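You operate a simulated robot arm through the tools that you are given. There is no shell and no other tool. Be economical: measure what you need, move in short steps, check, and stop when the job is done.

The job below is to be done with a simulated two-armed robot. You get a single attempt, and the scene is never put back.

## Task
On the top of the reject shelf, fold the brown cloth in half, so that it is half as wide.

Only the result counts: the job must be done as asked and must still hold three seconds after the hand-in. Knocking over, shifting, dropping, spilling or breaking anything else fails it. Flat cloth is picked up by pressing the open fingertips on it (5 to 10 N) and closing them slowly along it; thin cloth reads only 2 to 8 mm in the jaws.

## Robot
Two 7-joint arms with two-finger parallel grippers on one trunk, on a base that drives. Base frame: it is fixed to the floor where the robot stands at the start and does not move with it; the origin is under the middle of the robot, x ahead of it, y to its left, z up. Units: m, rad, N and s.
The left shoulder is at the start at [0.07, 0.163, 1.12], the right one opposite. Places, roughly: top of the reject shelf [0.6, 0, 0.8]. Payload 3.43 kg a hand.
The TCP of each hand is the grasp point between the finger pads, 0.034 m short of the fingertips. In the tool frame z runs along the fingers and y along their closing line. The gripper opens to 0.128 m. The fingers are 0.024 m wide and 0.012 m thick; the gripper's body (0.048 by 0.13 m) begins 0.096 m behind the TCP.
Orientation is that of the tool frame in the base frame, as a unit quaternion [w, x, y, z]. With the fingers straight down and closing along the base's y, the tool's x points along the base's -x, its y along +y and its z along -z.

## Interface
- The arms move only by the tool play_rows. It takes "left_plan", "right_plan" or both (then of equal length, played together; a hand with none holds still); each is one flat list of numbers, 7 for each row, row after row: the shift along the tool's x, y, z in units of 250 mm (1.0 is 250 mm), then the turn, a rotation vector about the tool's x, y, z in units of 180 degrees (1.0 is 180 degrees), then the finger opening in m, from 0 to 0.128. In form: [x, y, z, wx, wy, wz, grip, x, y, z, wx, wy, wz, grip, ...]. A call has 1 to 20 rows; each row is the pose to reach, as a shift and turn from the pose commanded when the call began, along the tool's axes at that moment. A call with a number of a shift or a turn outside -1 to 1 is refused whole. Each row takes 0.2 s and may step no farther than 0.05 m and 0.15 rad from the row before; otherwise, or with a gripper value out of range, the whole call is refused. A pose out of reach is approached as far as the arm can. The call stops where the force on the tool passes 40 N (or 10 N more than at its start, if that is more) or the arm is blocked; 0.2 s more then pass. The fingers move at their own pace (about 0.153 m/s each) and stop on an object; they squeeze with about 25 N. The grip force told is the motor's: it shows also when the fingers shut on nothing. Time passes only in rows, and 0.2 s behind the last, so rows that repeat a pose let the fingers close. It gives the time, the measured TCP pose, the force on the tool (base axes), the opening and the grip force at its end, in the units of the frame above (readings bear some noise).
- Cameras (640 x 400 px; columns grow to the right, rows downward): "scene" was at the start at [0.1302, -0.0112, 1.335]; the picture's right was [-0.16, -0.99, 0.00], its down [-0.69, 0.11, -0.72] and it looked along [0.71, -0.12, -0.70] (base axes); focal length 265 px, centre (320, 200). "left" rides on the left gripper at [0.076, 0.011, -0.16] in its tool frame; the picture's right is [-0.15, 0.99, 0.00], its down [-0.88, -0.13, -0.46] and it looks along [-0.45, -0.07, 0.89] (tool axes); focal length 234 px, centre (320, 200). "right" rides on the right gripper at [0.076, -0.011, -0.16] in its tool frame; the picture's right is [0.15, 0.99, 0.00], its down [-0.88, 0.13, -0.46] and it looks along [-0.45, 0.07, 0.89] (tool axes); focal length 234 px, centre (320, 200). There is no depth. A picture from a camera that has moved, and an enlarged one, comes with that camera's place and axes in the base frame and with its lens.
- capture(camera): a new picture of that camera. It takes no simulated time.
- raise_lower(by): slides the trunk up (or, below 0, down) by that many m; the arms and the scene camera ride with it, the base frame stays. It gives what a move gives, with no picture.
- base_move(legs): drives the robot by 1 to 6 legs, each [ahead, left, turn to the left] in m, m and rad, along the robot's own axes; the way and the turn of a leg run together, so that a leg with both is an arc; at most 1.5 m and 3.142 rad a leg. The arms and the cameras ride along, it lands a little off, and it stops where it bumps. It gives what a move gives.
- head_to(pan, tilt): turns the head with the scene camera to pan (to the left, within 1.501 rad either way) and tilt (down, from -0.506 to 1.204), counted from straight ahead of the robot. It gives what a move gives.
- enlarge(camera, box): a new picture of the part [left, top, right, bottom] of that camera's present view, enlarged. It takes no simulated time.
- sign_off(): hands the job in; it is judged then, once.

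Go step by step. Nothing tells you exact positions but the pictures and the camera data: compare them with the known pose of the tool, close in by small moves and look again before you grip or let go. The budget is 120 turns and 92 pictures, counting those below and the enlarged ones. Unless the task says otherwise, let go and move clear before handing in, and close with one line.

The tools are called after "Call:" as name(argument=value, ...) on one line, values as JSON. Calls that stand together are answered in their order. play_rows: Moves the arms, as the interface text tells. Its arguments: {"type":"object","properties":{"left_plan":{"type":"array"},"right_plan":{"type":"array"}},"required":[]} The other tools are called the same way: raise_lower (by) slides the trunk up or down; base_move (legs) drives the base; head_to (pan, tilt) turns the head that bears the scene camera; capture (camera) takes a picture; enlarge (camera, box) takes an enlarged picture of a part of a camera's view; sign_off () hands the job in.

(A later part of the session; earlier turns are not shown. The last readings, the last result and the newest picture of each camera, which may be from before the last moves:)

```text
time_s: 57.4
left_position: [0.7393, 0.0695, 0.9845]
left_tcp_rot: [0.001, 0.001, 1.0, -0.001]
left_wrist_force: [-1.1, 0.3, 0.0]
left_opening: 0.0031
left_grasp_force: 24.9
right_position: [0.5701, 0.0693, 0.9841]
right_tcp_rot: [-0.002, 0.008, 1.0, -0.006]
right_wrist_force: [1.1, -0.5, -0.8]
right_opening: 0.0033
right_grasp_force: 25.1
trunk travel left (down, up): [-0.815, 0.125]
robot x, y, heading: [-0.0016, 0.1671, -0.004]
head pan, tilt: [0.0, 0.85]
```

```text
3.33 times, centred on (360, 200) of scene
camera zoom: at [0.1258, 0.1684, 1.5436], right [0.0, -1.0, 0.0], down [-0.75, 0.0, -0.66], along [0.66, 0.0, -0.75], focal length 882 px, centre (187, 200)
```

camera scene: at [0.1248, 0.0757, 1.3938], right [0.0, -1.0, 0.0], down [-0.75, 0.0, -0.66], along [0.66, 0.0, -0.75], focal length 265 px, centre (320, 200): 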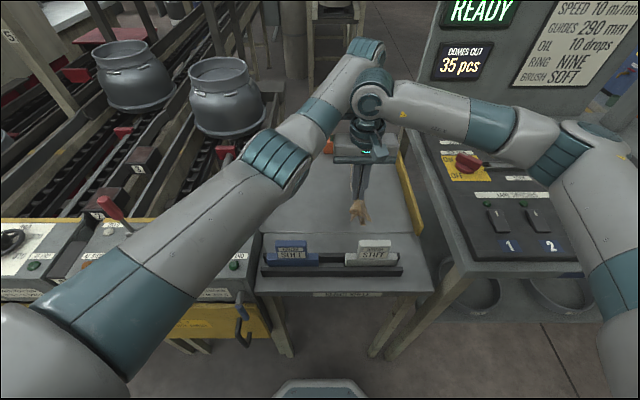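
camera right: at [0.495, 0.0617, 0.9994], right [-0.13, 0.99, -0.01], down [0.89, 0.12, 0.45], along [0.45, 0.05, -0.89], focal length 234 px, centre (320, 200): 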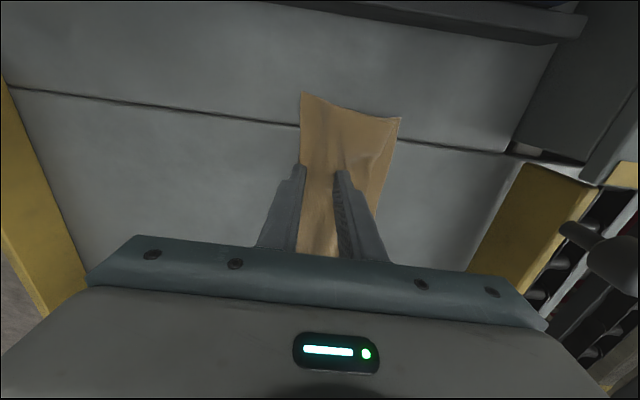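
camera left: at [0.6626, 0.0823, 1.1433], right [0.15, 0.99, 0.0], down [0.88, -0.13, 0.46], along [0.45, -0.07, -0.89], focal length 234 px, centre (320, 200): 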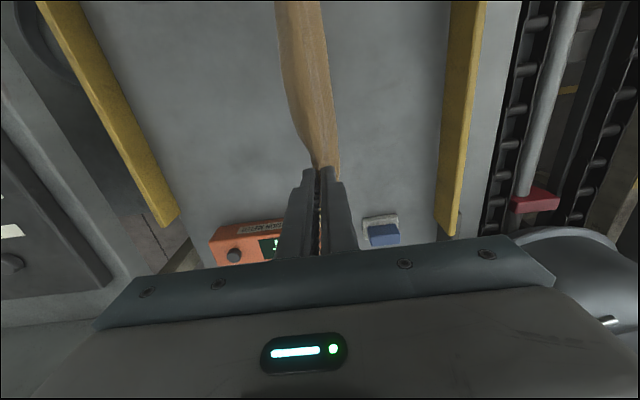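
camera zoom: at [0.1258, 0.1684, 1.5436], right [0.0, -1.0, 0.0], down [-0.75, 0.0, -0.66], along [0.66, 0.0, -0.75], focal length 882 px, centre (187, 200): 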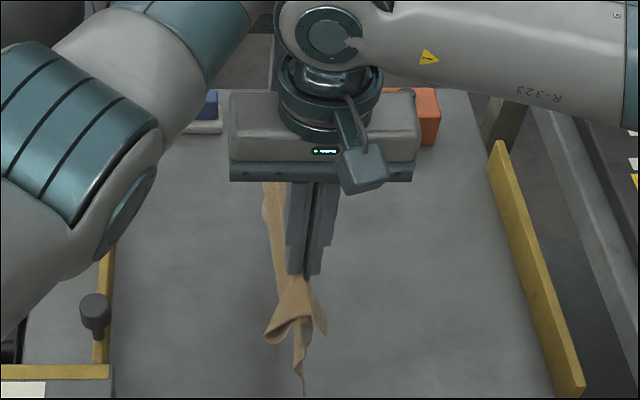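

One half now hangs freely about 0.12 m long, while the other still has a tuck. I move right and lay it down trailing left, so the free half spreads on the shelf as a single layer.

Call:
base_move(legs=[[0, -0.12, 0]])

Call:
raise_lower(by=-0.045)

Call:
base_move(legs=[[0, 0.05, 0]])

Call:
raise_lower(by=-0.05)

Call:
base_move(legs=[[0, 0.04, 0]])

Call:
enlarge(camera="scene", box=[280, 120, 440, 248])

Call:
capture(camera="left")

```text
time_s: 58.6
left_position: [0.7388, -0.0458, 0.9846]
left_tcp_rot: [0.002, 0.001, 1.0, -0.002]
left_wrist_force: [-1.0, 0.3, -0.3]
left_opening: 0.0032
left_grasp_force: 24.5
right_position: [0.5704, -0.0487, 0.9857]
right_tcp_rot: [-0.003, 0.007, 1.0, -0.005]
right_wrist_force: [0.3, 0.0, -0.6]
right_opening: 0.0033
right_grasp_force: 25.2
trunk travel left (down, up): [-0.815, 0.125]
robot x, y, heading: [-0.0032, 0.0513, 0.001]
head pan, tilt: [0.0, 0.85]
```

```text
time_s: 59.5
left_position: [0.7377, -0.0465, 0.9391]
left_tcp_rot: [0.002, 0.001, 1.0, 0.0]
left_wrist_force: [-0.8, 0.3, -0.4]
left_opening: 0.0034
left_grasp_force: 25.0
right_position: [0.5709, -0.0487, 0.9409]
right_tcp_rot: [-0.003, 0.008, 1.0, -0.005]
right_wrist_force: [1.2, 0.9, -0.4]
right_opening: 0.0031
right_grasp_force: 25.2
trunk travel left (down, up): [-0.77, 0.17]
robot x, y, heading: [0.0013, 0.0485, -0.002]
head pan, tilt: [0.0, 0.85]
```

```text
time_s: 60.4
left_position: [0.7385, -0.0019, 0.939]
left_tcp_rot: [0.002, 0.002, 1.0, 0.0]
left_wrist_force: [-0.6, 1.1, -0.1]
left_opening: 0.0033
left_grasp_force: 24.5
right_position: [0.5699, -0.0029, 0.9396]
right_tcp_rot: [-0.003, 0.009, 1.0, -0.004]
right_wrist_force: [0.8, 0.4, -0.1]
right_opening: 0.0031
right_grasp_force: 24.8
trunk travel left (down, up): [-0.77, 0.17]
robot x, y, heading: [-0.0011, 0.0971, -0.001]
head pan, tilt: [0.0, 0.85]
```

```text
time_s: 61.4
left_position: [0.7385, 0.0005, 0.8894]
left_tcp_rot: [0.002, 0.003, 1.0, -0.001]
left_wrist_force: [-0.1, -0.7, 0.1]
left_opening: 0.0032
left_grasp_force: 25.0
right_position: [0.5702, -0.002, 0.889]
right_tcp_rot: [-0.003, 0.009, 1.0, -0.005]
right_wrist_force: [0.4, -0.5, -1.1]
right_opening: 0.0031
right_grasp_force: 24.7
trunk travel left (down, up): [-0.72, 0.22]
robot x, y, heading: [-0.0022, 0.0969, -0.001]
head pan, tilt: [0.0, 0.85]
```

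```text
time_s: 62.2
left_position: [0.7381, 0.0362, 0.8883]
left_tcp_rot: [0.002, 0.003, 1.0, 0.0]
left_wrist_force: [-0.5, -0.8, -0.4]
left_opening: 0.0031
left_grasp_force: 24.9
right_position: [0.5703, 0.0357, 0.8904]
right_tcp_rot: [-0.003, 0.009, 1.0, -0.004]
right_wrist_force: [1.0, 0.1, 0.7]
right_opening: 0.003
right_grasp_force: 25.0
trunk travel left (down, up): [-0.72, 0.22]
robot x, y, heading: [-0.0007, 0.1371, -0.002]
head pan, tilt: [0.0, 0.85]
```

```text
3.12 times, centred on (360, 184) of scene
camera zoom: at [0.1257, 0.1356, 1.4486], right [-0.01, -1.0, 0.0], down [-0.75, 0.01, -0.66], along [0.66, 0.0, -0.75], focal length 827 px, centre (195, 250)
```

zoom: 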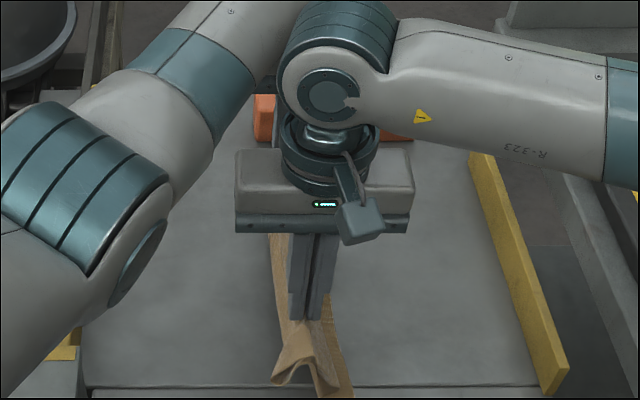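

```text
27 pictures are left
camera left: at [0.6621, 0.0487, 1.0483], right [0.15, 0.99, 0.0], down [0.88, -0.13, 0.46], along [0.45, -0.07, -0.89], focal length 234 px, centre (320, 200)
```

left: 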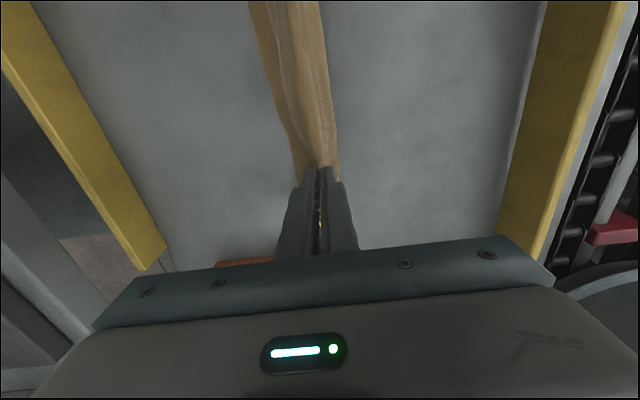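

The free layer trails on the right. I carry on lowering and trailing left, then set it down.

Call:
raise_lower(by=-0.025)

Call:
base_move(legs=[[0, 0.03, 0]])

Call:
raise_lower(by=-0.022)

Call:
base_move(legs=[[0, 0.03, 0]])

Call:
play_rows(left_plan=[0, 0, 0, 0, 0, 0, 0.005, 0, 0, 0, 0, 0, 0, 0.015, 0, 0, 0, 0, 0, 0, 0.025, 0, 0, 0, 0, 0, 0, 0.035, 0, 0, -0.05, 0, 0, 0, 0.045, 0, 0, -0.15, 0, 0, 0, 0.05, 0, 0, -0.3, 0, 0, 0, 0.05, 0, 0, -0.45, 0, 0, 0, 0.05, 0, 0.15, -0.45, 0, 0, 0, 0.05, 0, 0.3, -0.45, 0, 0, 0, 0.05, 0, 0.45, -0.45, 0, 0, 0, 0.05], right_plan=[0, 0, 0, 0, 0, 0, 0.005, 0, 0, 0, 0, 0, 0, 0.015, 0, 0, 0, 0, 0, 0, 0.025, 0, 0, 0, 0, 0, 0, 0.035, 0, 0, -0.05, 0, 0, 0, 0.045, 0, 0, -0.12, 0, 0, 0, 0.05, 0, 0, -0.22, 0, 0, 0, 0.05, 0, -0.15, -0.3, 0, 0, 0, 0.05, 0, -0.3, -0.36, 0, 0, 0, 0.05, 0, -0.48, -0.4, 0, 0, 0, 0.05, 0, -0.66, -0.4, 0, 0, 0, 0.05])

Call:
enlarge(camera="scene", box=[290, 130, 450, 258])

Call:
enlarge(camera="left", box=[80, 0, 300, 240])

```text
time_s: 62.9
left_position: [0.7394, 0.0388, 0.8642]
left_tcp_rot: [0.002, 0.002, 1.0, -0.002]
left_wrist_force: [0.2, 1.1, 0.2]
left_opening: 0.0032
left_grasp_force: 24.7
right_position: [0.5694, 0.0376, 0.8645]
right_tcp_rot: [-0.003, 0.01, 1.0, -0.006]
right_wrist_force: [-0.1, 0.3, 0.0]
right_opening: 0.0031
right_grasp_force: 25.2
trunk travel left (down, up): [-0.695, 0.245]
robot x, y, heading: [-0.0016, 0.1377, -0.002]
head pan, tilt: [0.0, 0.85]
```

```text
time_s: 63.8
left_position: [0.7395, 0.0649, 0.8641]
left_tcp_rot: [0.002, 0.004, 1.0, -0.001]
left_wrist_force: [-1.1, -0.1, 0.0]
left_opening: 0.0032
left_grasp_force: 25.3
right_position: [0.571, 0.0646, 0.8641]
right_tcp_rot: [-0.004, 0.009, 1.0, -0.004]
right_wrist_force: [0.7, -0.2, -0.3]
right_opening: 0.0033
right_grasp_force: 24.8
trunk travel left (down, up): [-0.695, 0.245]
robot x, y, heading: [-0.0003, 0.1643, -0.002]
head pan, tilt: [0.0, 0.85]
```

```text
time_s: 64.5
left_position: [0.7387, 0.068, 0.8439]
left_tcp_rot: [0.003, 0.003, 1.0, -0.001]
left_wrist_force: [-0.9, -0.4, 0.1]
left_opening: 0.0029
left_grasp_force: 24.8
right_position: [0.5705, 0.0654, 0.8447]
right_tcp_rot: [-0.002, 0.01, 1.0, -0.006]
right_wrist_force: [-0.5, -0.3, 0.6]
right_opening: 0.0034
right_grasp_force: 24.7
trunk travel left (down, up): [-0.673, 0.267]
robot x, y, heading: [-0.0025, 0.1705, -0.009]
head pan, tilt: [0.0, 0.85]
```

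```text
time_s: 65.3
left_position: [0.7376, 0.0939, 0.842]
left_tcp_rot: [0.003, 0.004, 1.0, 0.0]
left_wrist_force: [-0.8, 0.4, 0.7]
left_opening: 0.0031
left_grasp_force: 24.7
right_position: [0.5693, 0.094, 0.8423]
right_tcp_rot: [-0.003, 0.011, 1.0, -0.005]
right_wrist_force: [0.7, 0.2, 0.0]
right_opening: 0.0032
right_grasp_force: 25.1
trunk travel left (down, up): [-0.673, 0.267]
robot x, y, heading: [-0.0009, 0.1945, -0.007]
head pan, tilt: [0.0, 0.85]
```

```text
time_s: 67.7
left_position: [0.7377, 0.2071, 0.9565]
left_tcp_rot: [0.003, 0.004, 1.0, -0.001]
left_wrist_force: [0.0, -0.1, 0.0]
left_opening: 0.0501
left_grasp_force: 0.0
right_position: [0.5672, -0.071, 0.9447]
right_tcp_rot: [-0.003, 0.011, 1.0, -0.006]
right_wrist_force: [-0.6, -0.6, 0.3]
right_opening: 0.05
right_grasp_force: 0.0
trunk travel left (down, up): [-0.673, 0.267]
robot x, y, heading: [-0.0014, 0.1981, -0.003]
head pan, tilt: [0.0, 0.85]
```

```text
3.12 times, centred on (370, 194) of scene
camera zoom: at [0.125, 0.1955, 1.4018], right [-0.01, -1.0, 0.0], down [-0.75, 0.01, -0.66], along [0.66, 0.0, -0.75], focal length 827 px, centre (164, 219)
```

zoom: 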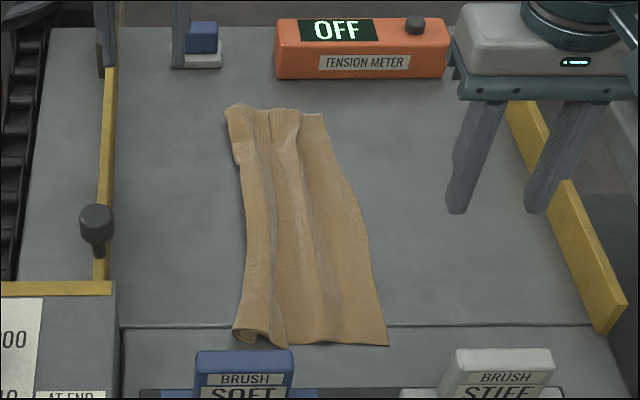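

```text
1.67 times, centred on (190, 120) of left
camera zoom: at [0.6611, 0.2198, 1.1143], right [0.16, 0.99, 0.0], down [0.88, -0.14, 0.46], along [0.45, -0.07, -0.89], focal length 390 px, centre (537, 333)
```

zoom: 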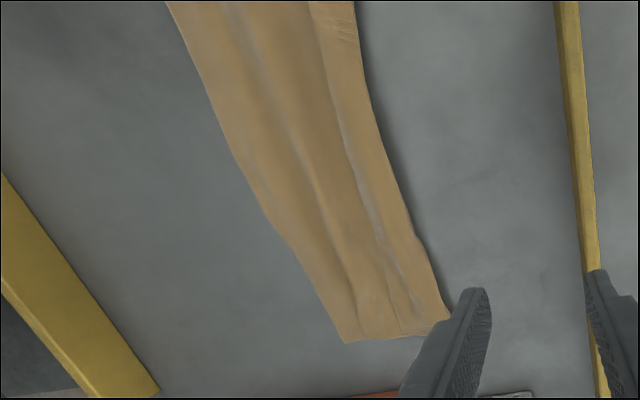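

That worked: there is now a clean single-layer hem along the right side, at y ≈ 0.003–0.02. I'll pinch that edge, lift the whole cloth so it hangs open, and refold it in one pass.

Call:
play_rows(left_plan=[-0.02, -0.15, 0, 0, 0, 0, 0.024, -0.04, -0.3, 0, 0, 0, 0, 0.024, -0.06, -0.45, 0, 0, 0, 0, 0.024, -0.06, -0.6, 0.05, 0, 0, 0, 0.024, -0.06, -0.708, 0.18, 0, 0, 0, 0.024, -0.06, -0.708, 0.32, 0, 0, 0, 0.024, -0.06, -0.708, 0.43, 0, 0, 0, 0.024, -0.06, -0.708, 0.46, 0, 0, 0, 0.024, -0.06, -0.708, 0.46, 0, 0, 0, 0.024], right_plan=[0.01, 0.08, 0, 0, 0, 0, 0.024, 0.02, 0.16, 0.05, 0, 0, 0, 0.024, 0.03, 0.24, 0.1, 0, 0, 0, 0.024, 0.04, 0.32, 0.18, 0, 0, 0, 0.024, 0.04, 0.37, 0.25, 0, 0, 0, 0.024, 0.04, 0.37, 0.32, 0, 0, 0, 0.024, 0.04, 0.37, 0.38, 0, 0, 0, 0.024, 0.04, 0.37, 0.415, 0, 0, 0, 0.024, 0.04, 0.37, 0.415, 0, 0, 0, 0.024])

Call:
capture(camera="left")

Call:
capture(camera="right")

```text
time_s: 69.7
left_position: [0.7284, 0.0533, 0.8464]
left_tcp_rot: [0.003, 0.004, 1.0, -0.002]
left_wrist_force: [0.2, 1.1, -0.4]
left_opening: 0.0241
left_grasp_force: 0.0
left hand out of reach, approached as far as the arm can: row 4, 5, 6, 7, 8, 9
right_position: [0.5601, 0.022, 0.8381]
right_tcp_rot: [-0.003, 0.011, 1.0, -0.006]
right_wrist_force: [-0.4, 0.4, -0.7]
right_opening: 0.0241
right_grasp_force: 0.1
trunk travel left (down, up): [-0.673, 0.267]
robot x, y, heading: [-0.0025, 0.1945, -0.005]
head pan, tilt: [0.0, 0.85]
```

```text
24 pictures are left
camera left: at [0.651, 0.0646, 1.0061], right [0.15, 0.99, 0.0], down [0.88, -0.13, 0.46], along [0.46, -0.07, -0.89], focal length 234 px, centre (320, 200)
```

left: 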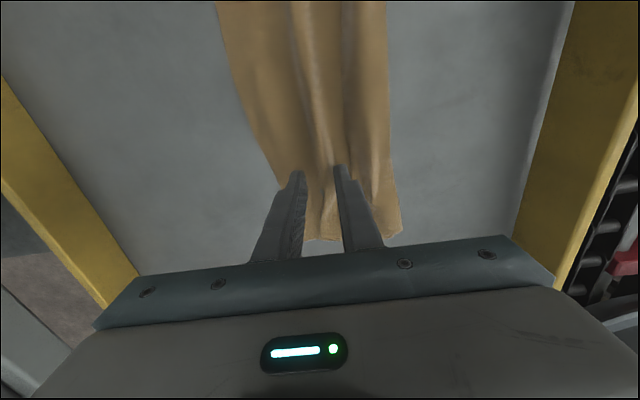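

```text
23 pictures are left
camera right: at [0.4838, 0.0146, 0.999], right [-0.13, 0.99, -0.01], down [0.89, 0.12, 0.45], along [0.45, 0.05, -0.89], focal length 234 px, centre (320, 200)
```

right: 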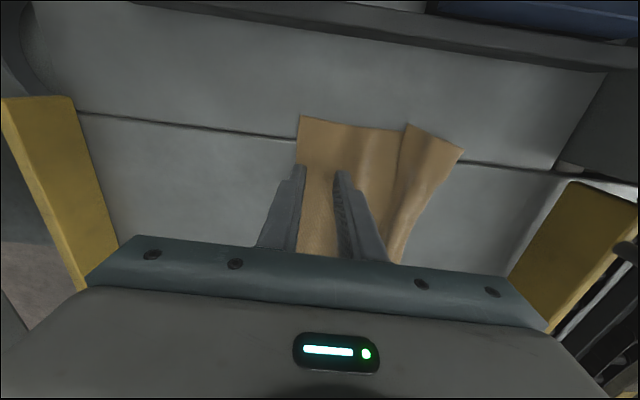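

The left hand is out of reach. I raise both a little, shift the base 6 cm right and re-place the hands.

Call:
play_rows(left_plan=[0, 0.04, -0.1, 0, 0, 0, 0.024, 0, 0.08, -0.16, 0, 0, 0, 0.024], right_plan=[0, 0, -0.1, 0, 0, 0, 0.024, 0, 0, -0.16, 0, 0, 0, 0.024])

Call:
base_move(legs=[[0, -0.06, 0]])

```text
time_s: 70.3
left_position: [0.7275, 0.0721, 0.8882]
left_tcp_rot: [0.002, 0.003, 1.0, -0.002]
left_wrist_force: [-0.1, -0.2, -0.2]
left_opening: 0.0239
left_grasp_force: 0.1
right_position: [0.5589, 0.0218, 0.8802]
right_tcp_rot: [-0.004, 0.01, 1.0, -0.006]
right_wrist_force: [-0.8, 0.1, 0.0]
right_opening: 0.0244
right_grasp_force: 0.1
trunk travel left (down, up): [-0.673, 0.267]
robot x, y, heading: [-0.0035, 0.1942, -0.008]
head pan, tilt: [0.0, 0.85]
```

```text
time_s: 71.2
left_position: [0.7276, 0.0129, 0.8887]
left_tcp_rot: [0.002, 0.004, 1.0, -0.003]
left_wrist_force: [-0.2, 0.3, -0.5]
left_opening: 0.0243
left_grasp_force: 0.0
right_position: [0.5578, -0.0375, 0.8792]
right_tcp_rot: [-0.004, 0.011, 1.0, -0.005]
right_wrist_force: [0.3, -0.7, -0.2]
right_opening: 0.024
right_grasp_force: 0.2
trunk travel left (down, up): [-0.673, 0.267]
robot x, y, heading: [-0.0022, 0.1357, -0.005]
head pan, tilt: [0.0, 0.85]
```

Call:
play_rows(left_plan=[-0.034, 0.034, 0, 0, 0, 0, 0.024, -0.068, 0.068, 0, 0, 0, 0, 0.024, -0.068, 0.068, 0.09, 0, 0, 0, 0.024, -0.068, 0.068, 0.16, 0, 0, 0, 0.024, -0.068, 0.068, 0.187, 0, 0, 0, 0.024, -0.068, 0.068, 0.2, 0, 0, 0, 0.024, -0.068, 0.068, 0.2, 0, 0, 0, 0.024], right_plan=[0, 0.12, 0, 0, 0, 0, 0.024, 0, 0.236, 0, 0, 0, 0, 0.024, 0, 0.236, 0.06, 0, 0, 0, 0.024, 0, 0.236, 0.12, 0, 0, 0, 0.024, 0, 0.236, 0.155, 0, 0, 0, 0.024, 0, 0.236, 0.168, 0, 0, 0, 0.024, 0, 0.236, 0.168, 0, 0, 0, 0.024])

Call:
capture(camera="left")

Call:
capture(camera="right")

```text
time_s: 72.8
left_position: [0.7455, 0.0302, 0.8369]
left_tcp_rot: [0.003, 0.004, 1.0, -0.002]
left_wrist_force: [-0.4, 0.9, -0.5]
left_opening: 0.0243
left_grasp_force: 0.0
right_position: [0.5592, 0.0227, 0.8365]
right_tcp_rot: [-0.004, 0.01, 1.0, -0.005]
right_wrist_force: [0.2, 0.3, 0.0]
right_opening: 0.0241
right_grasp_force: 0.0
trunk travel left (down, up): [-0.673, 0.267]
robot x, y, heading: [-0.0034, 0.1352, -0.003]
head pan, tilt: [0.0, 0.85]
```

```text
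22 pictures are left
camera left: at [0.6681, 0.0416, 0.9962], right [0.15, 0.99, 0.0], down [0.88, -0.14, 0.46], along [0.45, -0.07, -0.89], focal length 234 px, centre (320, 200)
```

left: 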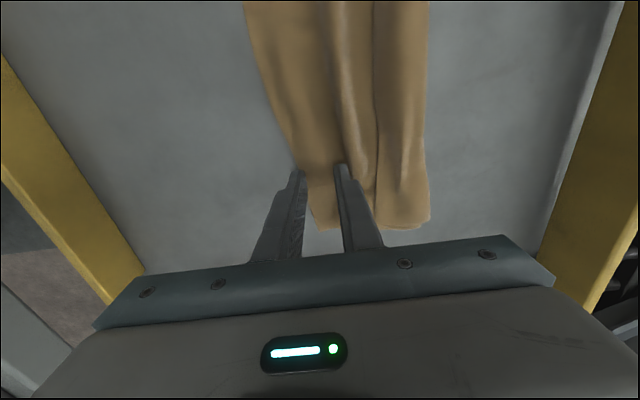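

```text
21 pictures are left
camera right: at [0.4842, 0.0143, 0.9967], right [-0.13, 0.99, -0.01], down [0.89, 0.12, 0.45], along [0.45, 0.05, -0.89], focal length 234 px, centre (320, 200)
```

right: 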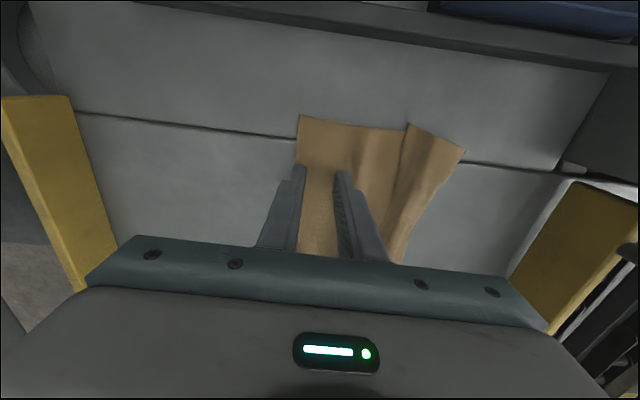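

Both are positioned on the single-layer hem. I nudge the left hand slightly outward and press.

Call:
play_rows(left_plan=[0, -0.016, 0, 0, 0, 0, 0.024, 0, -0.016, 0.006, 0, 0, 0, 0.024, 0, -0.016, 0.01, 0, 0, 0, 0.024, 0, -0.016, 0.01, 0, 0, 0, 0.024], right_plan=[0, 0, 0, 0, 0, 0, 0.024, 0, 0, 0.006, 0, 0, 0, 0.024, 0, 0, 0.01, 0, 0, 0, 0.024, 0, 0, 0.01, 0, 0, 0, 0.024])

```text
time_s: 73.8
left_position: [0.7451, 0.0259, 0.8347]
left_tcp_rot: [0.002, 0.003, 1.0, -0.001]
left_wrist_force: [0.1, 0.0, 0.3]
left_opening: 0.0241
left_grasp_force: 0.0
right_position: [0.5585, 0.0213, 0.835]
right_tcp_rot: [-0.003, 0.01, 1.0, -0.006]
right_wrist_force: [-0.9, 1.1, 2.7]
right_opening: 0.0242
right_grasp_force: 0.1
trunk travel left (down, up): [-0.673, 0.267]
robot x, y, heading: [0.0007, 0.1362, -0.01]
head pan, tilt: [0.0, 0.85]
```

Call:
play_rows(left_plan=[0, 0, 0.005, 0, 0, 0, 0.024, 0, 0, 0.009, 0, 0, 0, 0.024, 0, 0, 0.009, 0, 0, 0, 0.024], right_plan=[0, 0, 0.002, 0, 0, 0, 0.024, 0, 0, 0.004, 0, 0, 0, 0.024, 0, 0, 0.004, 0, 0, 0, 0.024])

```text
time_s: 74.7
left_position: [0.7441, 0.0249, 0.8348]
left_tcp_rot: [0.004, 0.004, 1.0, -0.002]
left_wrist_force: [-0.1, 0.2, 2.2]
left_opening: 0.024
left_grasp_force: 0.1
right_position: [0.56, 0.0212, 0.8336]
right_tcp_rot: [-0.002, 0.011, 1.0, -0.005]
right_wrist_force: [1.4, -0.2, 10.1]
right_opening: 0.024
right_grasp_force: 0.0
trunk travel left (down, up): [-0.673, 0.267]
robot x, y, heading: [-0.0004, 0.1355, -0.002]
head pan, tilt: [0.0, 0.85]
```

Call:
play_rows(left_plan=[0, 0, 0.004, 0, 0, 0, 0.024, 0, 0, 0.006, 0, 0, 0, 0.024])

```text
time_s: 75.2
left_position: [0.7442, 0.0259, 0.8346]
left_tcp_rot: [0.006, 0.004, 1.0, -0.002]
left_wrist_force: [3.4, 0.4, 12.1]
left_opening: 0.024
left_grasp_force: 0.1
right_position: [0.5576, 0.0216, 0.8352]
right_tcp_rot: [-0.003, 0.012, 1.0, -0.007]
right_wrist_force: [1.6, 0.9, 8.5]
right_opening: 0.0243
right_grasp_force: 0.0
trunk travel left (down, up): [-0.673, 0.267]
robot x, y, heading: [-0.0005, 0.1351, -0.008]
head pan, tilt: [0.0, 0.85]
```

Call:
play_rows(left_plan=[0, 0, -0.001, 0, 0, 0, 0.022, 0, 0, -0.001, 0, 0, 0, 0.019, 0, 0, -0.001, 0, 0, 0, 0.016, 0, 0, -0.001, 0, 0, 0, 0.013, 0, 0, -0.001, 0, 0, 0, 0.01, 0, 0, -0.001, 0, 0, 0, 0.007, 0, 0, -0.001, 0, 0, 0, 0.004, 0, 0, -0.001, 0, 0, 0, 0.0, 0, 0, -0.001, 0, 0, 0, 0.0], right_plan=[0, 0, 0, 0, 0, 0, 0.022, 0, 0, 0, 0, 0, 0, 0.019, 0, 0, 0, 0, 0, 0, 0.016, 0, 0, 0, 0, 0, 0, 0.013, 0, 0, 0, 0, 0, 0, 0.01, 0, 0, 0, 0, 0, 0, 0.007, 0, 0, 0, 0, 0, 0, 0.004, 0, 0, 0, 0, 0, 0, 0.0, 0, 0, 0, 0, 0, 0, 0.0])

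Call:
raise_lower(by=0.24)

Call:
enlarge(camera="scene", box=[280, 140, 440, 268])

```text
time_s: 77.2
left_position: [0.7431, 0.0263, 0.8346]
left_tcp_rot: [0.005, 0.003, 1.0, -0.001]
left_wrist_force: [-1.4, 2.9, 20.3]
left_opening: 0.0023
left_grasp_force: 24.9
right_position: [0.5573, 0.0212, 0.8341]
right_tcp_rot: [-0.002, 0.011, 1.0, -0.006]
right_wrist_force: [0.5, -0.1, 2.6]
right_opening: 0.002
right_grasp_force: 24.7
trunk travel left (down, up): [-0.673, 0.267]
robot x, y, heading: [0.0014, 0.1336, -0.008]
head pan, tilt: [0.0, 0.85]
```

```text
time_s: 79.8
left_position: [0.7452, 0.0252, 1.0729]
left_tcp_rot: [0.003, 0.003, 1.0, -0.002]
left_wrist_force: [-0.4, 0.0, 0.0]
left_opening: 0.0019
left_grasp_force: 24.7
right_position: [0.5594, 0.0211, 1.0728]
right_tcp_rot: [-0.004, 0.01, 1.0, -0.006]
right_wrist_force: [-0.5, 0.5, 0.0]
right_opening: 0.0018
right_grasp_force: 25.0
trunk travel left (down, up): [-0.913, 0.027]
robot x, y, heading: [-0.0048, 0.1363, -0.007]
head pan, tilt: [0.0, 0.85]
```

```text
3.12 times, centred on (360, 204) of scene
camera zoom: at [0.1256, 0.1362, 1.6416], right [-0.01, -1.0, 0.0], down [-0.75, 0.0, -0.66], along [0.66, 0.0, -0.75], focal length 827 px, centre (195, 188)
```

zoom: 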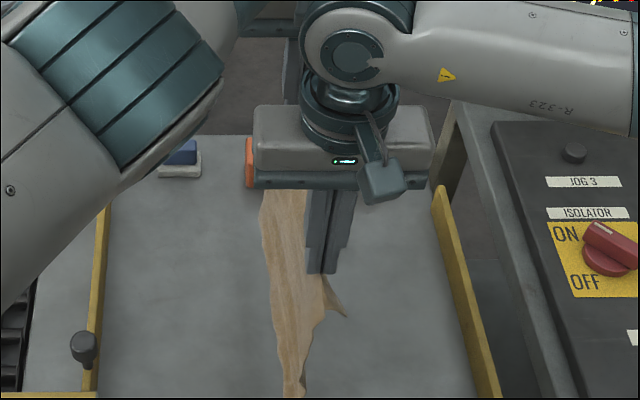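

The whole cloth hangs open from a single edge. I lay the lower half down with its hem at y ≈ 0.11 while moving right, then bring the held edge back left over it.

Call:
base_move(legs=[[0, 0.085, 0]])

Call:
raise_lower(by=-0.03)

Call:
capture(camera="scene")

Call:
capture(camera="left")

```text
time_s: 80.8
left_position: [0.7439, 0.1034, 1.0717]
left_tcp_rot: [0.004, 0.005, 1.0, 0.001]
left_wrist_force: [-0.1, -1.1, -0.9]
left_opening: 0.0021
left_grasp_force: 25.2
right_position: [0.559, 0.1004, 1.0724]
right_tcp_rot: [-0.003, 0.012, 1.0, -0.005]
right_wrist_force: [-0.1, -0.5, 0.8]
right_opening: 0.0015
right_grasp_force: 25.4
trunk travel left (down, up): [-0.913, 0.027]
robot x, y, heading: [-0.0005, 0.2181, -0.007]
head pan, tilt: [0.0, 0.85]
```

```text
time_s: 81.6
left_position: [0.744, 0.1089, 1.0421]
left_tcp_rot: [0.003, 0.004, 1.0, -0.003]
left_wrist_force: [-0.6, 0.6, -0.8]
left_opening: 0.0023
left_grasp_force: 24.9
right_position: [0.5591, 0.1048, 1.0429]
right_tcp_rot: [-0.004, 0.011, 1.0, -0.007]
right_wrist_force: [0.2, -0.1, 0.0]
right_opening: 0.0019
right_grasp_force: 24.9
trunk travel left (down, up): [-0.883, 0.057]
robot x, y, heading: [-0.0, 0.219, -0.012]
head pan, tilt: [0.0, 0.85]
```

```text
19 pictures are left
camera scene: at [0.1258, 0.2226, 1.6118], right [-0.01, -1.0, 0.0], down [-0.75, 0.0, -0.66], along [0.66, -0.01, -0.75], focal length 265 px, centre (320, 200)
```

scene: 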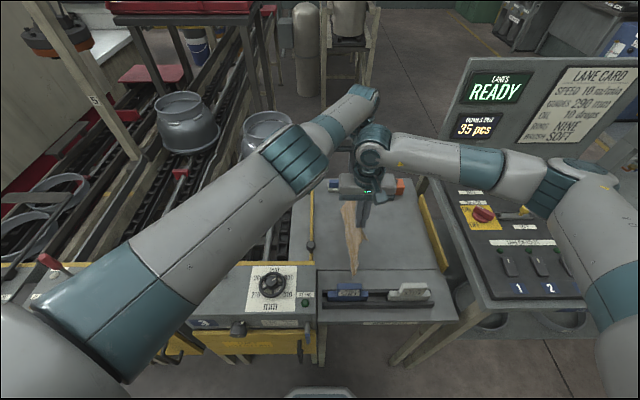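

```text
18 pictures are left
camera left: at [0.6674, 0.1222, 1.2011], right [0.16, 0.99, -0.01], down [0.88, -0.14, 0.46], along [0.46, -0.08, -0.89], focal length 234 px, centre (320, 200)
```

left: 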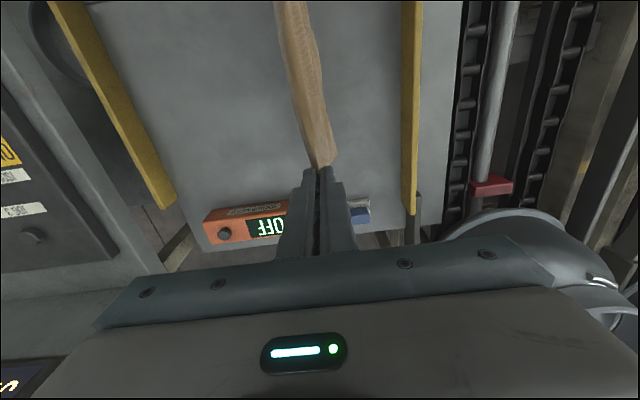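

The hem is down near y ≈ 0.105. I keep laying it by lowering and stepping right alternately.

Call:
base_move(legs=[[0, -0.03, 0]])

Call:
raise_lower(by=-0.04)

Call:
base_move(legs=[[0, -0.04, 0]])

Call:
raise_lower(by=-0.04)

Call:
base_move(legs=[[0, -0.045, 0]])

Call:
raise_lower(by=-0.02)

Call:
capture(camera="left")

Call:
enlarge(camera="scene", box=[260, 130, 420, 258])

```text
time_s: 82.4
left_position: [0.7446, 0.0858, 1.0421]
left_tcp_rot: [0.004, 0.004, 1.0, -0.004]
left_wrist_force: [0.3, 1.5, 0.7]
left_opening: 0.0021
left_grasp_force: 25.3
right_position: [0.5595, 0.0814, 1.044]
right_tcp_rot: [-0.004, 0.01, 1.0, -0.008]
right_wrist_force: [-0.3, 0.3, -0.1]
right_opening: 0.002
right_grasp_force: 24.8
trunk travel left (down, up): [-0.883, 0.057]
robot x, y, heading: [-0.0033, 0.1929, -0.008]
head pan, tilt: [0.0, 0.85]
```

```text
time_s: 83.2
left_position: [0.7451, 0.0805, 1.0031]
left_tcp_rot: [0.003, 0.003, 1.0, -0.001]
left_wrist_force: [0.4, 0.6, 0.1]
left_opening: 0.0023
left_grasp_force: 24.9
right_position: [0.5596, 0.0751, 1.0025]
right_tcp_rot: [-0.004, 0.01, 1.0, -0.005]
right_wrist_force: [0.4, -0.1, 0.7]
right_opening: 0.0017
right_grasp_force: 25.2
trunk travel left (down, up): [-0.843, 0.097]
robot x, y, heading: [-0.0056, 0.1904, -0.006]
head pan, tilt: [0.0, 0.85]
```

```text
time_s: 84.1
left_position: [0.7456, 0.0482, 1.0019]
left_tcp_rot: [0.003, 0.002, 1.0, -0.004]
left_wrist_force: [0.7, 0.6, 0.2]
left_opening: 0.002
left_grasp_force: 25.0
right_position: [0.5602, 0.0428, 1.0046]
right_tcp_rot: [-0.003, 0.008, 1.0, -0.009]
right_wrist_force: [0.1, 0.6, 0.0]
right_opening: 0.0018
right_grasp_force: 25.1
trunk travel left (down, up): [-0.843, 0.097]
robot x, y, heading: [-0.0029, 0.1535, -0.004]
head pan, tilt: [0.0, 0.85]
```

```text
time_s: 85.0
left_position: [0.7456, 0.0432, 0.9619]
left_tcp_rot: [0.003, 0.001, 1.0, -0.001]
left_wrist_force: [-0.6, 0.4, 0.6]
left_opening: 0.0021
left_grasp_force: 25.2
right_position: [0.5574, 0.0371, 0.9627]
right_tcp_rot: [-0.002, 0.009, 1.0, -0.005]
right_wrist_force: [0.3, -0.4, 0.2]
right_opening: 0.0022
right_grasp_force: 25.5
trunk travel left (down, up): [-0.803, 0.137]
robot x, y, heading: [-0.0018, 0.1524, -0.003]
head pan, tilt: [0.0, 0.85]
```

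```text
time_s: 85.8
left_position: [0.7448, 0.0062, 0.9619]
left_tcp_rot: [0.002, 0.0, 1.0, -0.004]
left_wrist_force: [-1.1, -0.3, 0.4]
left_opening: 0.0022
left_grasp_force: 25.4
right_position: [0.5587, -0.0011, 0.9643]
right_tcp_rot: [-0.002, 0.007, 1.0, -0.007]
right_wrist_force: [0.8, -0.3, -1.1]
right_opening: 0.0018
right_grasp_force: 25.2
trunk travel left (down, up): [-0.803, 0.137]
robot x, y, heading: [0.0001, 0.1124, -0.005]
head pan, tilt: [0.0, 0.85]
```

```text
time_s: 86.5
left_position: [0.7466, 0.0027, 0.9411]
left_tcp_rot: [0.004, 0.0, 1.0, -0.001]
left_wrist_force: [-0.1, 0.1, -0.4]
left_opening: 0.002
left_grasp_force: 25.2
right_position: [0.5607, -0.003, 0.9443]
right_tcp_rot: [-0.003, 0.007, 1.0, -0.005]
right_wrist_force: [0.3, -0.3, -0.7]
right_opening: 0.0021
right_grasp_force: 24.7
trunk travel left (down, up): [-0.783, 0.157]
robot x, y, heading: [-0.0047, 0.1057, -0.0]
head pan, tilt: [0.0, 0.85]
```

```text
17 pictures are left
camera left: at [0.6683, 0.0138, 1.1003], right [0.15, 0.99, 0.0], down [0.88, -0.13, 0.46], along [0.46, -0.07, -0.89], focal length 234 px, centre (320, 200)
```

left: 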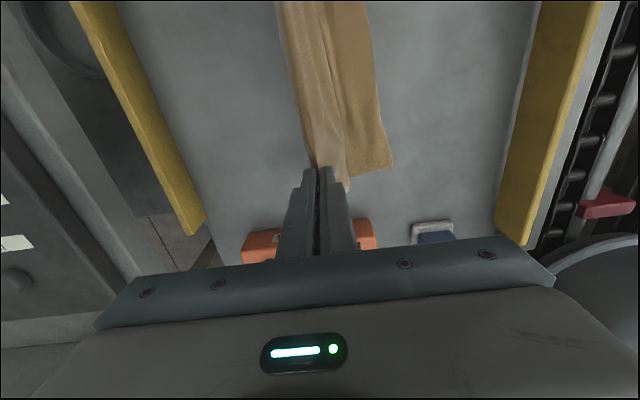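

```text
3.12 times, centred on (340, 194) of scene
camera zoom: at [0.1252, 0.1081, 1.5117], right [0.0, -1.0, 0.0], down [-0.75, 0.0, -0.66], along [0.66, 0.0, -0.75], focal length 827 px, centre (258, 219)
```

zoom: 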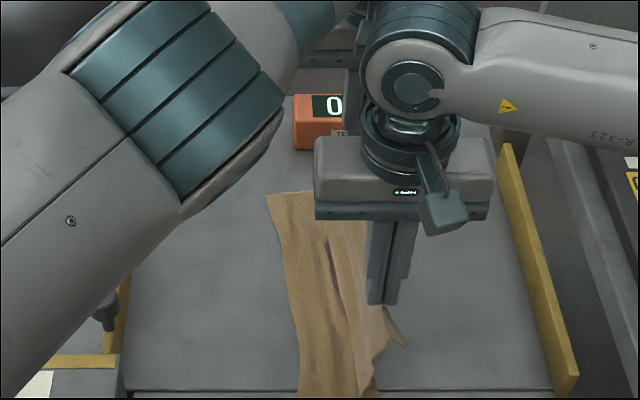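

The lower half is lying flat, with its hem at y ≈ 0.07 near and 0.095 far. I go a little further right to set the fold line, trimming the right hand to match the hem's slant, then start the fold back.

Call:
base_move(legs=[[0, -0.025, 0]])

Call:
play_rows(right_plan=[0, -0.028, 0, 0, 0, 0, 0, 0, -0.056, 0, 0, 0, 0, 0])

Call:
raise_lower(by=-0.025)

Call:
base_move(legs=[[0, 0.045, 0]])

Call:
raise_lower(by=-0.03)

Call:
enlarge(camera="scene", box=[260, 130, 420, 258])

```text
time_s: 87.3
left_position: [0.7451, -0.017, 0.9416]
left_tcp_rot: [0.002, -0.001, 1.0, -0.002]
left_wrist_force: [0.1, 1.0, -0.3]
left_opening: 0.0022
left_grasp_force: 25.1
right_position: [0.5593, -0.0234, 0.9449]
right_tcp_rot: [-0.003, 0.007, 1.0, -0.008]
right_wrist_force: [0.6, 0.0, 0.1]
right_opening: 0.0019
right_grasp_force: 25.0
trunk travel left (down, up): [-0.783, 0.157]
robot x, y, heading: [-0.0023, 0.08, -0.001]
head pan, tilt: [0.0, 0.85]
```

```text
time_s: 87.9
left_position: [0.7457, -0.0193, 0.9415]
left_tcp_rot: [0.002, -0.001, 1.0, 0.0]
left_wrist_force: [-1.7, -0.2, 1.4]
left_opening: 0.0021
left_grasp_force: 24.9
right_position: [0.5588, -0.0401, 0.9448]
right_tcp_rot: [-0.003, 0.006, 1.0, -0.006]
right_wrist_force: [1.6, 0.3, -0.6]
right_opening: 0.0018
right_grasp_force: 25.1
trunk travel left (down, up): [-0.783, 0.157]
robot x, y, heading: [0.0033, 0.0835, -0.0]
head pan, tilt: [0.0, 0.85]
```

```text
time_s: 88.6
left_position: [0.7455, -0.0198, 0.9168]
left_tcp_rot: [0.002, 0.0, 1.0, -0.001]
left_wrist_force: [-2.6, -0.2, 0.0]
left_opening: 0.002
left_grasp_force: 24.6
right_position: [0.5592, -0.0406, 0.9192]
right_tcp_rot: [-0.003, 0.007, 1.0, -0.006]
right_wrist_force: [0.1, 0.4, -0.1]
right_opening: 0.0017
right_grasp_force: 24.8
trunk travel left (down, up): [-0.758, 0.182]
robot x, y, heading: [0.0001, 0.084, -0.005]
head pan, tilt: [0.0, 0.85]
```

```text
time_s: 89.5
left_position: [0.7464, 0.0191, 0.916]
left_tcp_rot: [0.003, 0.001, 1.0, 0.0]
left_wrist_force: [-1.5, -0.5, 0.1]
left_opening: 0.0023
left_grasp_force: 25.1
right_position: [0.559, -0.0004, 0.9175]
right_tcp_rot: [-0.004, 0.008, 1.0, -0.003]
right_wrist_force: [1.1, 0.6, 0.1]
right_opening: 0.002
right_grasp_force: 25.5
trunk travel left (down, up): [-0.758, 0.182]
robot x, y, heading: [-0.0043, 0.1249, 0.003]
head pan, tilt: [0.0, 0.85]
```

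```text
time_s: 90.3
left_position: [0.7458, 0.0245, 0.8873]
left_tcp_rot: [0.002, 0.0, 1.0, -0.002]
left_wrist_force: [-1.8, 0.0, 0.2]
left_opening: 0.0024
left_grasp_force: 25.2
right_position: [0.5581, 0.0034, 0.8892]
right_tcp_rot: [-0.002, 0.006, 1.0, -0.005]
right_wrist_force: [1.9, 0.4, 1.2]
right_opening: 0.0021
right_grasp_force: 25.3
trunk travel left (down, up): [-0.728, 0.212]
robot x, y, heading: [-0.006, 0.127, -0.006]
head pan, tilt: [0.0, 0.85]
```

```text
3.12 times, centred on (340, 194) of scene
camera zoom: at [0.1245, 0.1297, 1.4568], right [0.0, -1.0, 0.0], down [-0.75, 0.0, -0.66], along [0.66, 0.0, -0.75], focal length 827 px, centre (258, 219)
```

zoom: 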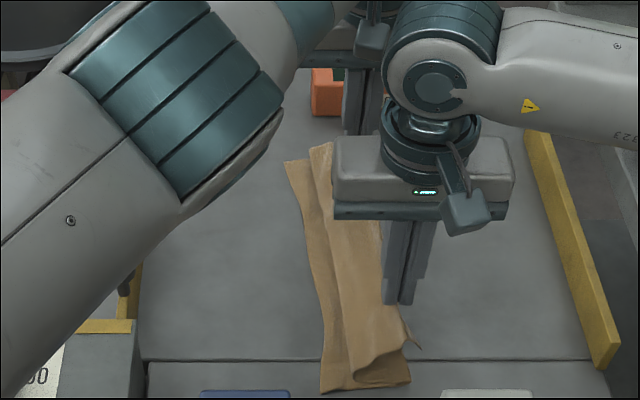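

Call:
capture(camera="right")

Call:
capture(camera="left")

```text
14 pictures are left
camera right: at [0.4836, -0.0049, 1.0492], right [-0.13, 0.99, -0.01], down [0.88, 0.12, 0.45], along [0.45, 0.05, -0.89], focal length 234 px, centre (320, 200)
```

right: 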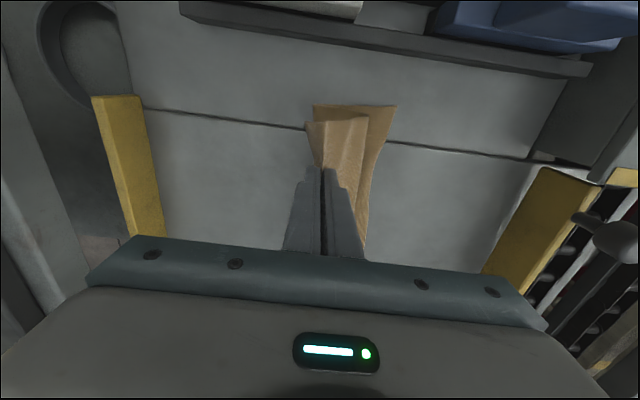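

```text
13 pictures are left
camera left: at [0.668, 0.0351, 1.0459], right [0.15, 0.99, 0.0], down [0.88, -0.13, 0.46], along [0.46, -0.07, -0.89], focal length 234 px, centre (320, 200)
```

left: 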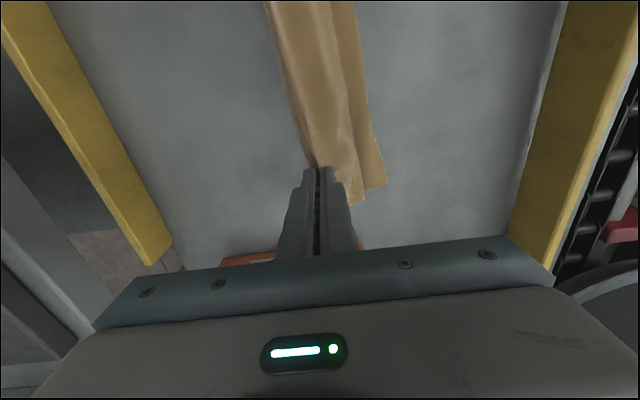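

The upper sheet buckled leftward into a Z when I turned back too early. I raise, lay the cloth completely flat toward the right, and then fold along a proper arc.

Call:
raise_lower(by=0.045)

Call:
base_move(legs=[[0, -0.095, 0]])

Call:
raise_lower(by=-0.05)

Call:
base_move(legs=[[0, -0.04, 0]])

Call:
raise_lower(by=-0.03)

Call:
enlarge(camera="scene", box=[220, 120, 420, 280])

```text
time_s: 91.2
left_position: [0.7451, 0.0213, 0.9315]
left_tcp_rot: [0.002, 0.0, 1.0, -0.001]
left_wrist_force: [-2.4, 0.9, -0.1]
left_opening: 0.0022
left_grasp_force: 24.9
right_position: [0.559, 0.0009, 0.9336]
right_tcp_rot: [-0.003, 0.007, 1.0, -0.005]
right_wrist_force: [1.2, 0.0, 0.5]
right_opening: 0.002
right_grasp_force: 25.2
trunk travel left (down, up): [-0.773, 0.167]
robot x, y, heading: [0.0007, 0.1269, -0.007]
head pan, tilt: [0.0, 0.85]
```

```text
time_s: 92.3
left_position: [0.7455, -0.0708, 0.9315]
left_tcp_rot: [0.002, 0.001, 1.0, -0.001]
left_wrist_force: [-1.3, -0.2, 0.3]
left_opening: 0.0022
left_grasp_force: 25.0
right_position: [0.5582, -0.0911, 0.933]
right_tcp_rot: [-0.004, 0.007, 1.0, -0.005]
right_wrist_force: [1.7, 0.2, -0.3]
right_opening: 0.0018
right_grasp_force: 25.1
trunk travel left (down, up): [-0.773, 0.167]
robot x, y, heading: [-0.0035, 0.0338, -0.002]
head pan, tilt: [0.0, 0.85]
```

```text
time_s: 93.2
left_position: [0.7436, -0.0705, 0.8824]
left_tcp_rot: [0.003, 0.0, 1.0, -0.002]
left_wrist_force: [-1.1, -0.1, -0.7]
left_opening: 0.0023
left_grasp_force: 25.1
right_position: [0.558, -0.0907, 0.8844]
right_tcp_rot: [-0.002, 0.006, 1.0, -0.005]
right_wrist_force: [1.1, 0.2, 0.0]
right_opening: 0.0019
right_grasp_force: 24.6
trunk travel left (down, up): [-0.723, 0.217]
robot x, y, heading: [-0.0013, 0.0351, -0.005]
head pan, tilt: [0.0, 0.85]
```

```text
time_s: 94.1
left_position: [0.7458, -0.1076, 0.8812]
left_tcp_rot: [0.003, 0.0, 1.0, -0.002]
left_wrist_force: [-0.5, 0.4, 0.4]
left_opening: 0.0023
left_grasp_force: 24.6
right_position: [0.5597, -0.1295, 0.8848]
right_tcp_rot: [-0.002, 0.006, 1.0, -0.006]
right_wrist_force: [1.8, 0.3, -0.1]
right_opening: 0.0017
right_grasp_force: 25.3
trunk travel left (down, up): [-0.723, 0.217]
robot x, y, heading: [-0.0042, -0.0051, 0.0]
head pan, tilt: [0.0, 0.85]
```

```text
time_s: 94.8
left_position: [0.7457, -0.1096, 0.8515]
left_tcp_rot: [0.002, -0.001, 1.0, -0.001]
left_wrist_force: [-1.5, 0.2, 0.4]
left_opening: 0.0026
left_grasp_force: 24.8
right_position: [0.5582, -0.1302, 0.8543]
right_tcp_rot: [-0.002, 0.008, 1.0, -0.005]
right_wrist_force: [1.4, -0.3, 0.0]
right_opening: 0.0018
right_grasp_force: 25.4
trunk travel left (down, up): [-0.693, 0.247]
robot x, y, heading: [-0.0038, -0.0023, 0.003]
head pan, tilt: [0.0, 0.85]
```

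```text
2.50 times, centred on (320, 200) of scene
camera zoom: at [0.1242, -0.0051, 1.4218], right [0.0, -1.0, 0.0], down [-0.75, 0.0, -0.66], along [0.66, 0.0, -0.75], focal length 662 px, centre (320, 200)
```

zoom: 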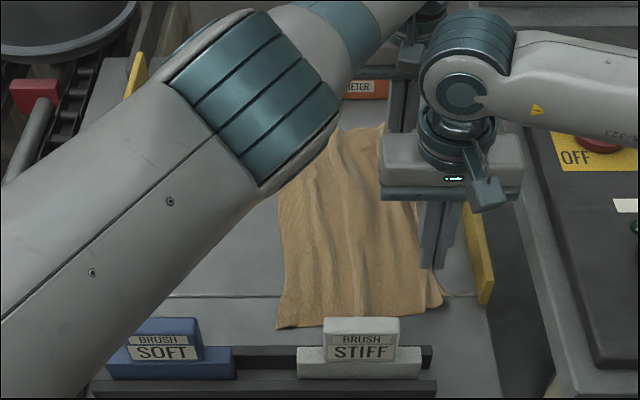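

The cloth is open and nearly flat, with some slack ripples. I pull it slightly further right to smooth them.

Call:
base_move(legs=[[0, -0.03, 0]])

Call:
enlarge(camera="scene", box=[220, 120, 420, 280])

Call:
capture(camera="left")

```text
time_s: 95.7
left_position: [0.7459, -0.1347, 0.8509]
left_tcp_rot: [0.003, -0.002, 1.0, -0.003]
left_wrist_force: [-1.8, -0.5, 0.4]
left_opening: 0.0021
left_grasp_force: 25.1
right_position: [0.5594, -0.1568, 0.854]
right_tcp_rot: [-0.003, 0.006, 1.0, -0.005]
right_wrist_force: [1.7, 0.5, -0.5]
right_opening: 0.0019
right_grasp_force: 25.5
trunk travel left (down, up): [-0.693, 0.247]
robot x, y, heading: [-0.0024, -0.0371, -0.0]
head pan, tilt: [0.0, 0.85]
```

```text
2.50 times, centred on (320, 200) of scene
camera zoom: at [0.1247, -0.0311, 1.4218], right [0.0, -1.0, 0.0], down [-0.75, 0.0, -0.66], along [0.66, 0.0, -0.75], focal length 662 px, centre (320, 200)
```

zoom: 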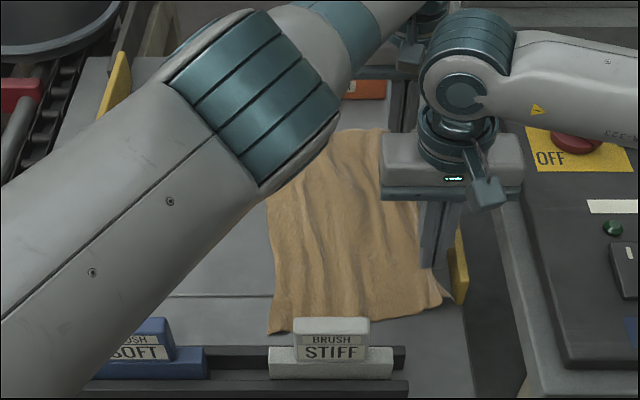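

```text
10 pictures are left
camera left: at [0.6686, -0.1239, 1.0104], right [0.14, 0.99, 0.0], down [0.88, -0.13, 0.46], along [0.46, -0.07, -0.89], focal length 234 px, centre (320, 200)
```

left: 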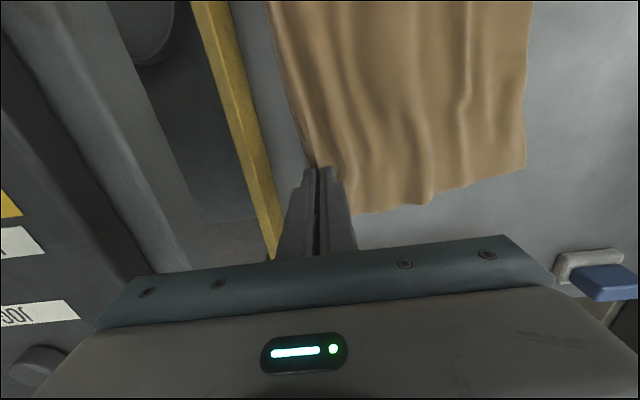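

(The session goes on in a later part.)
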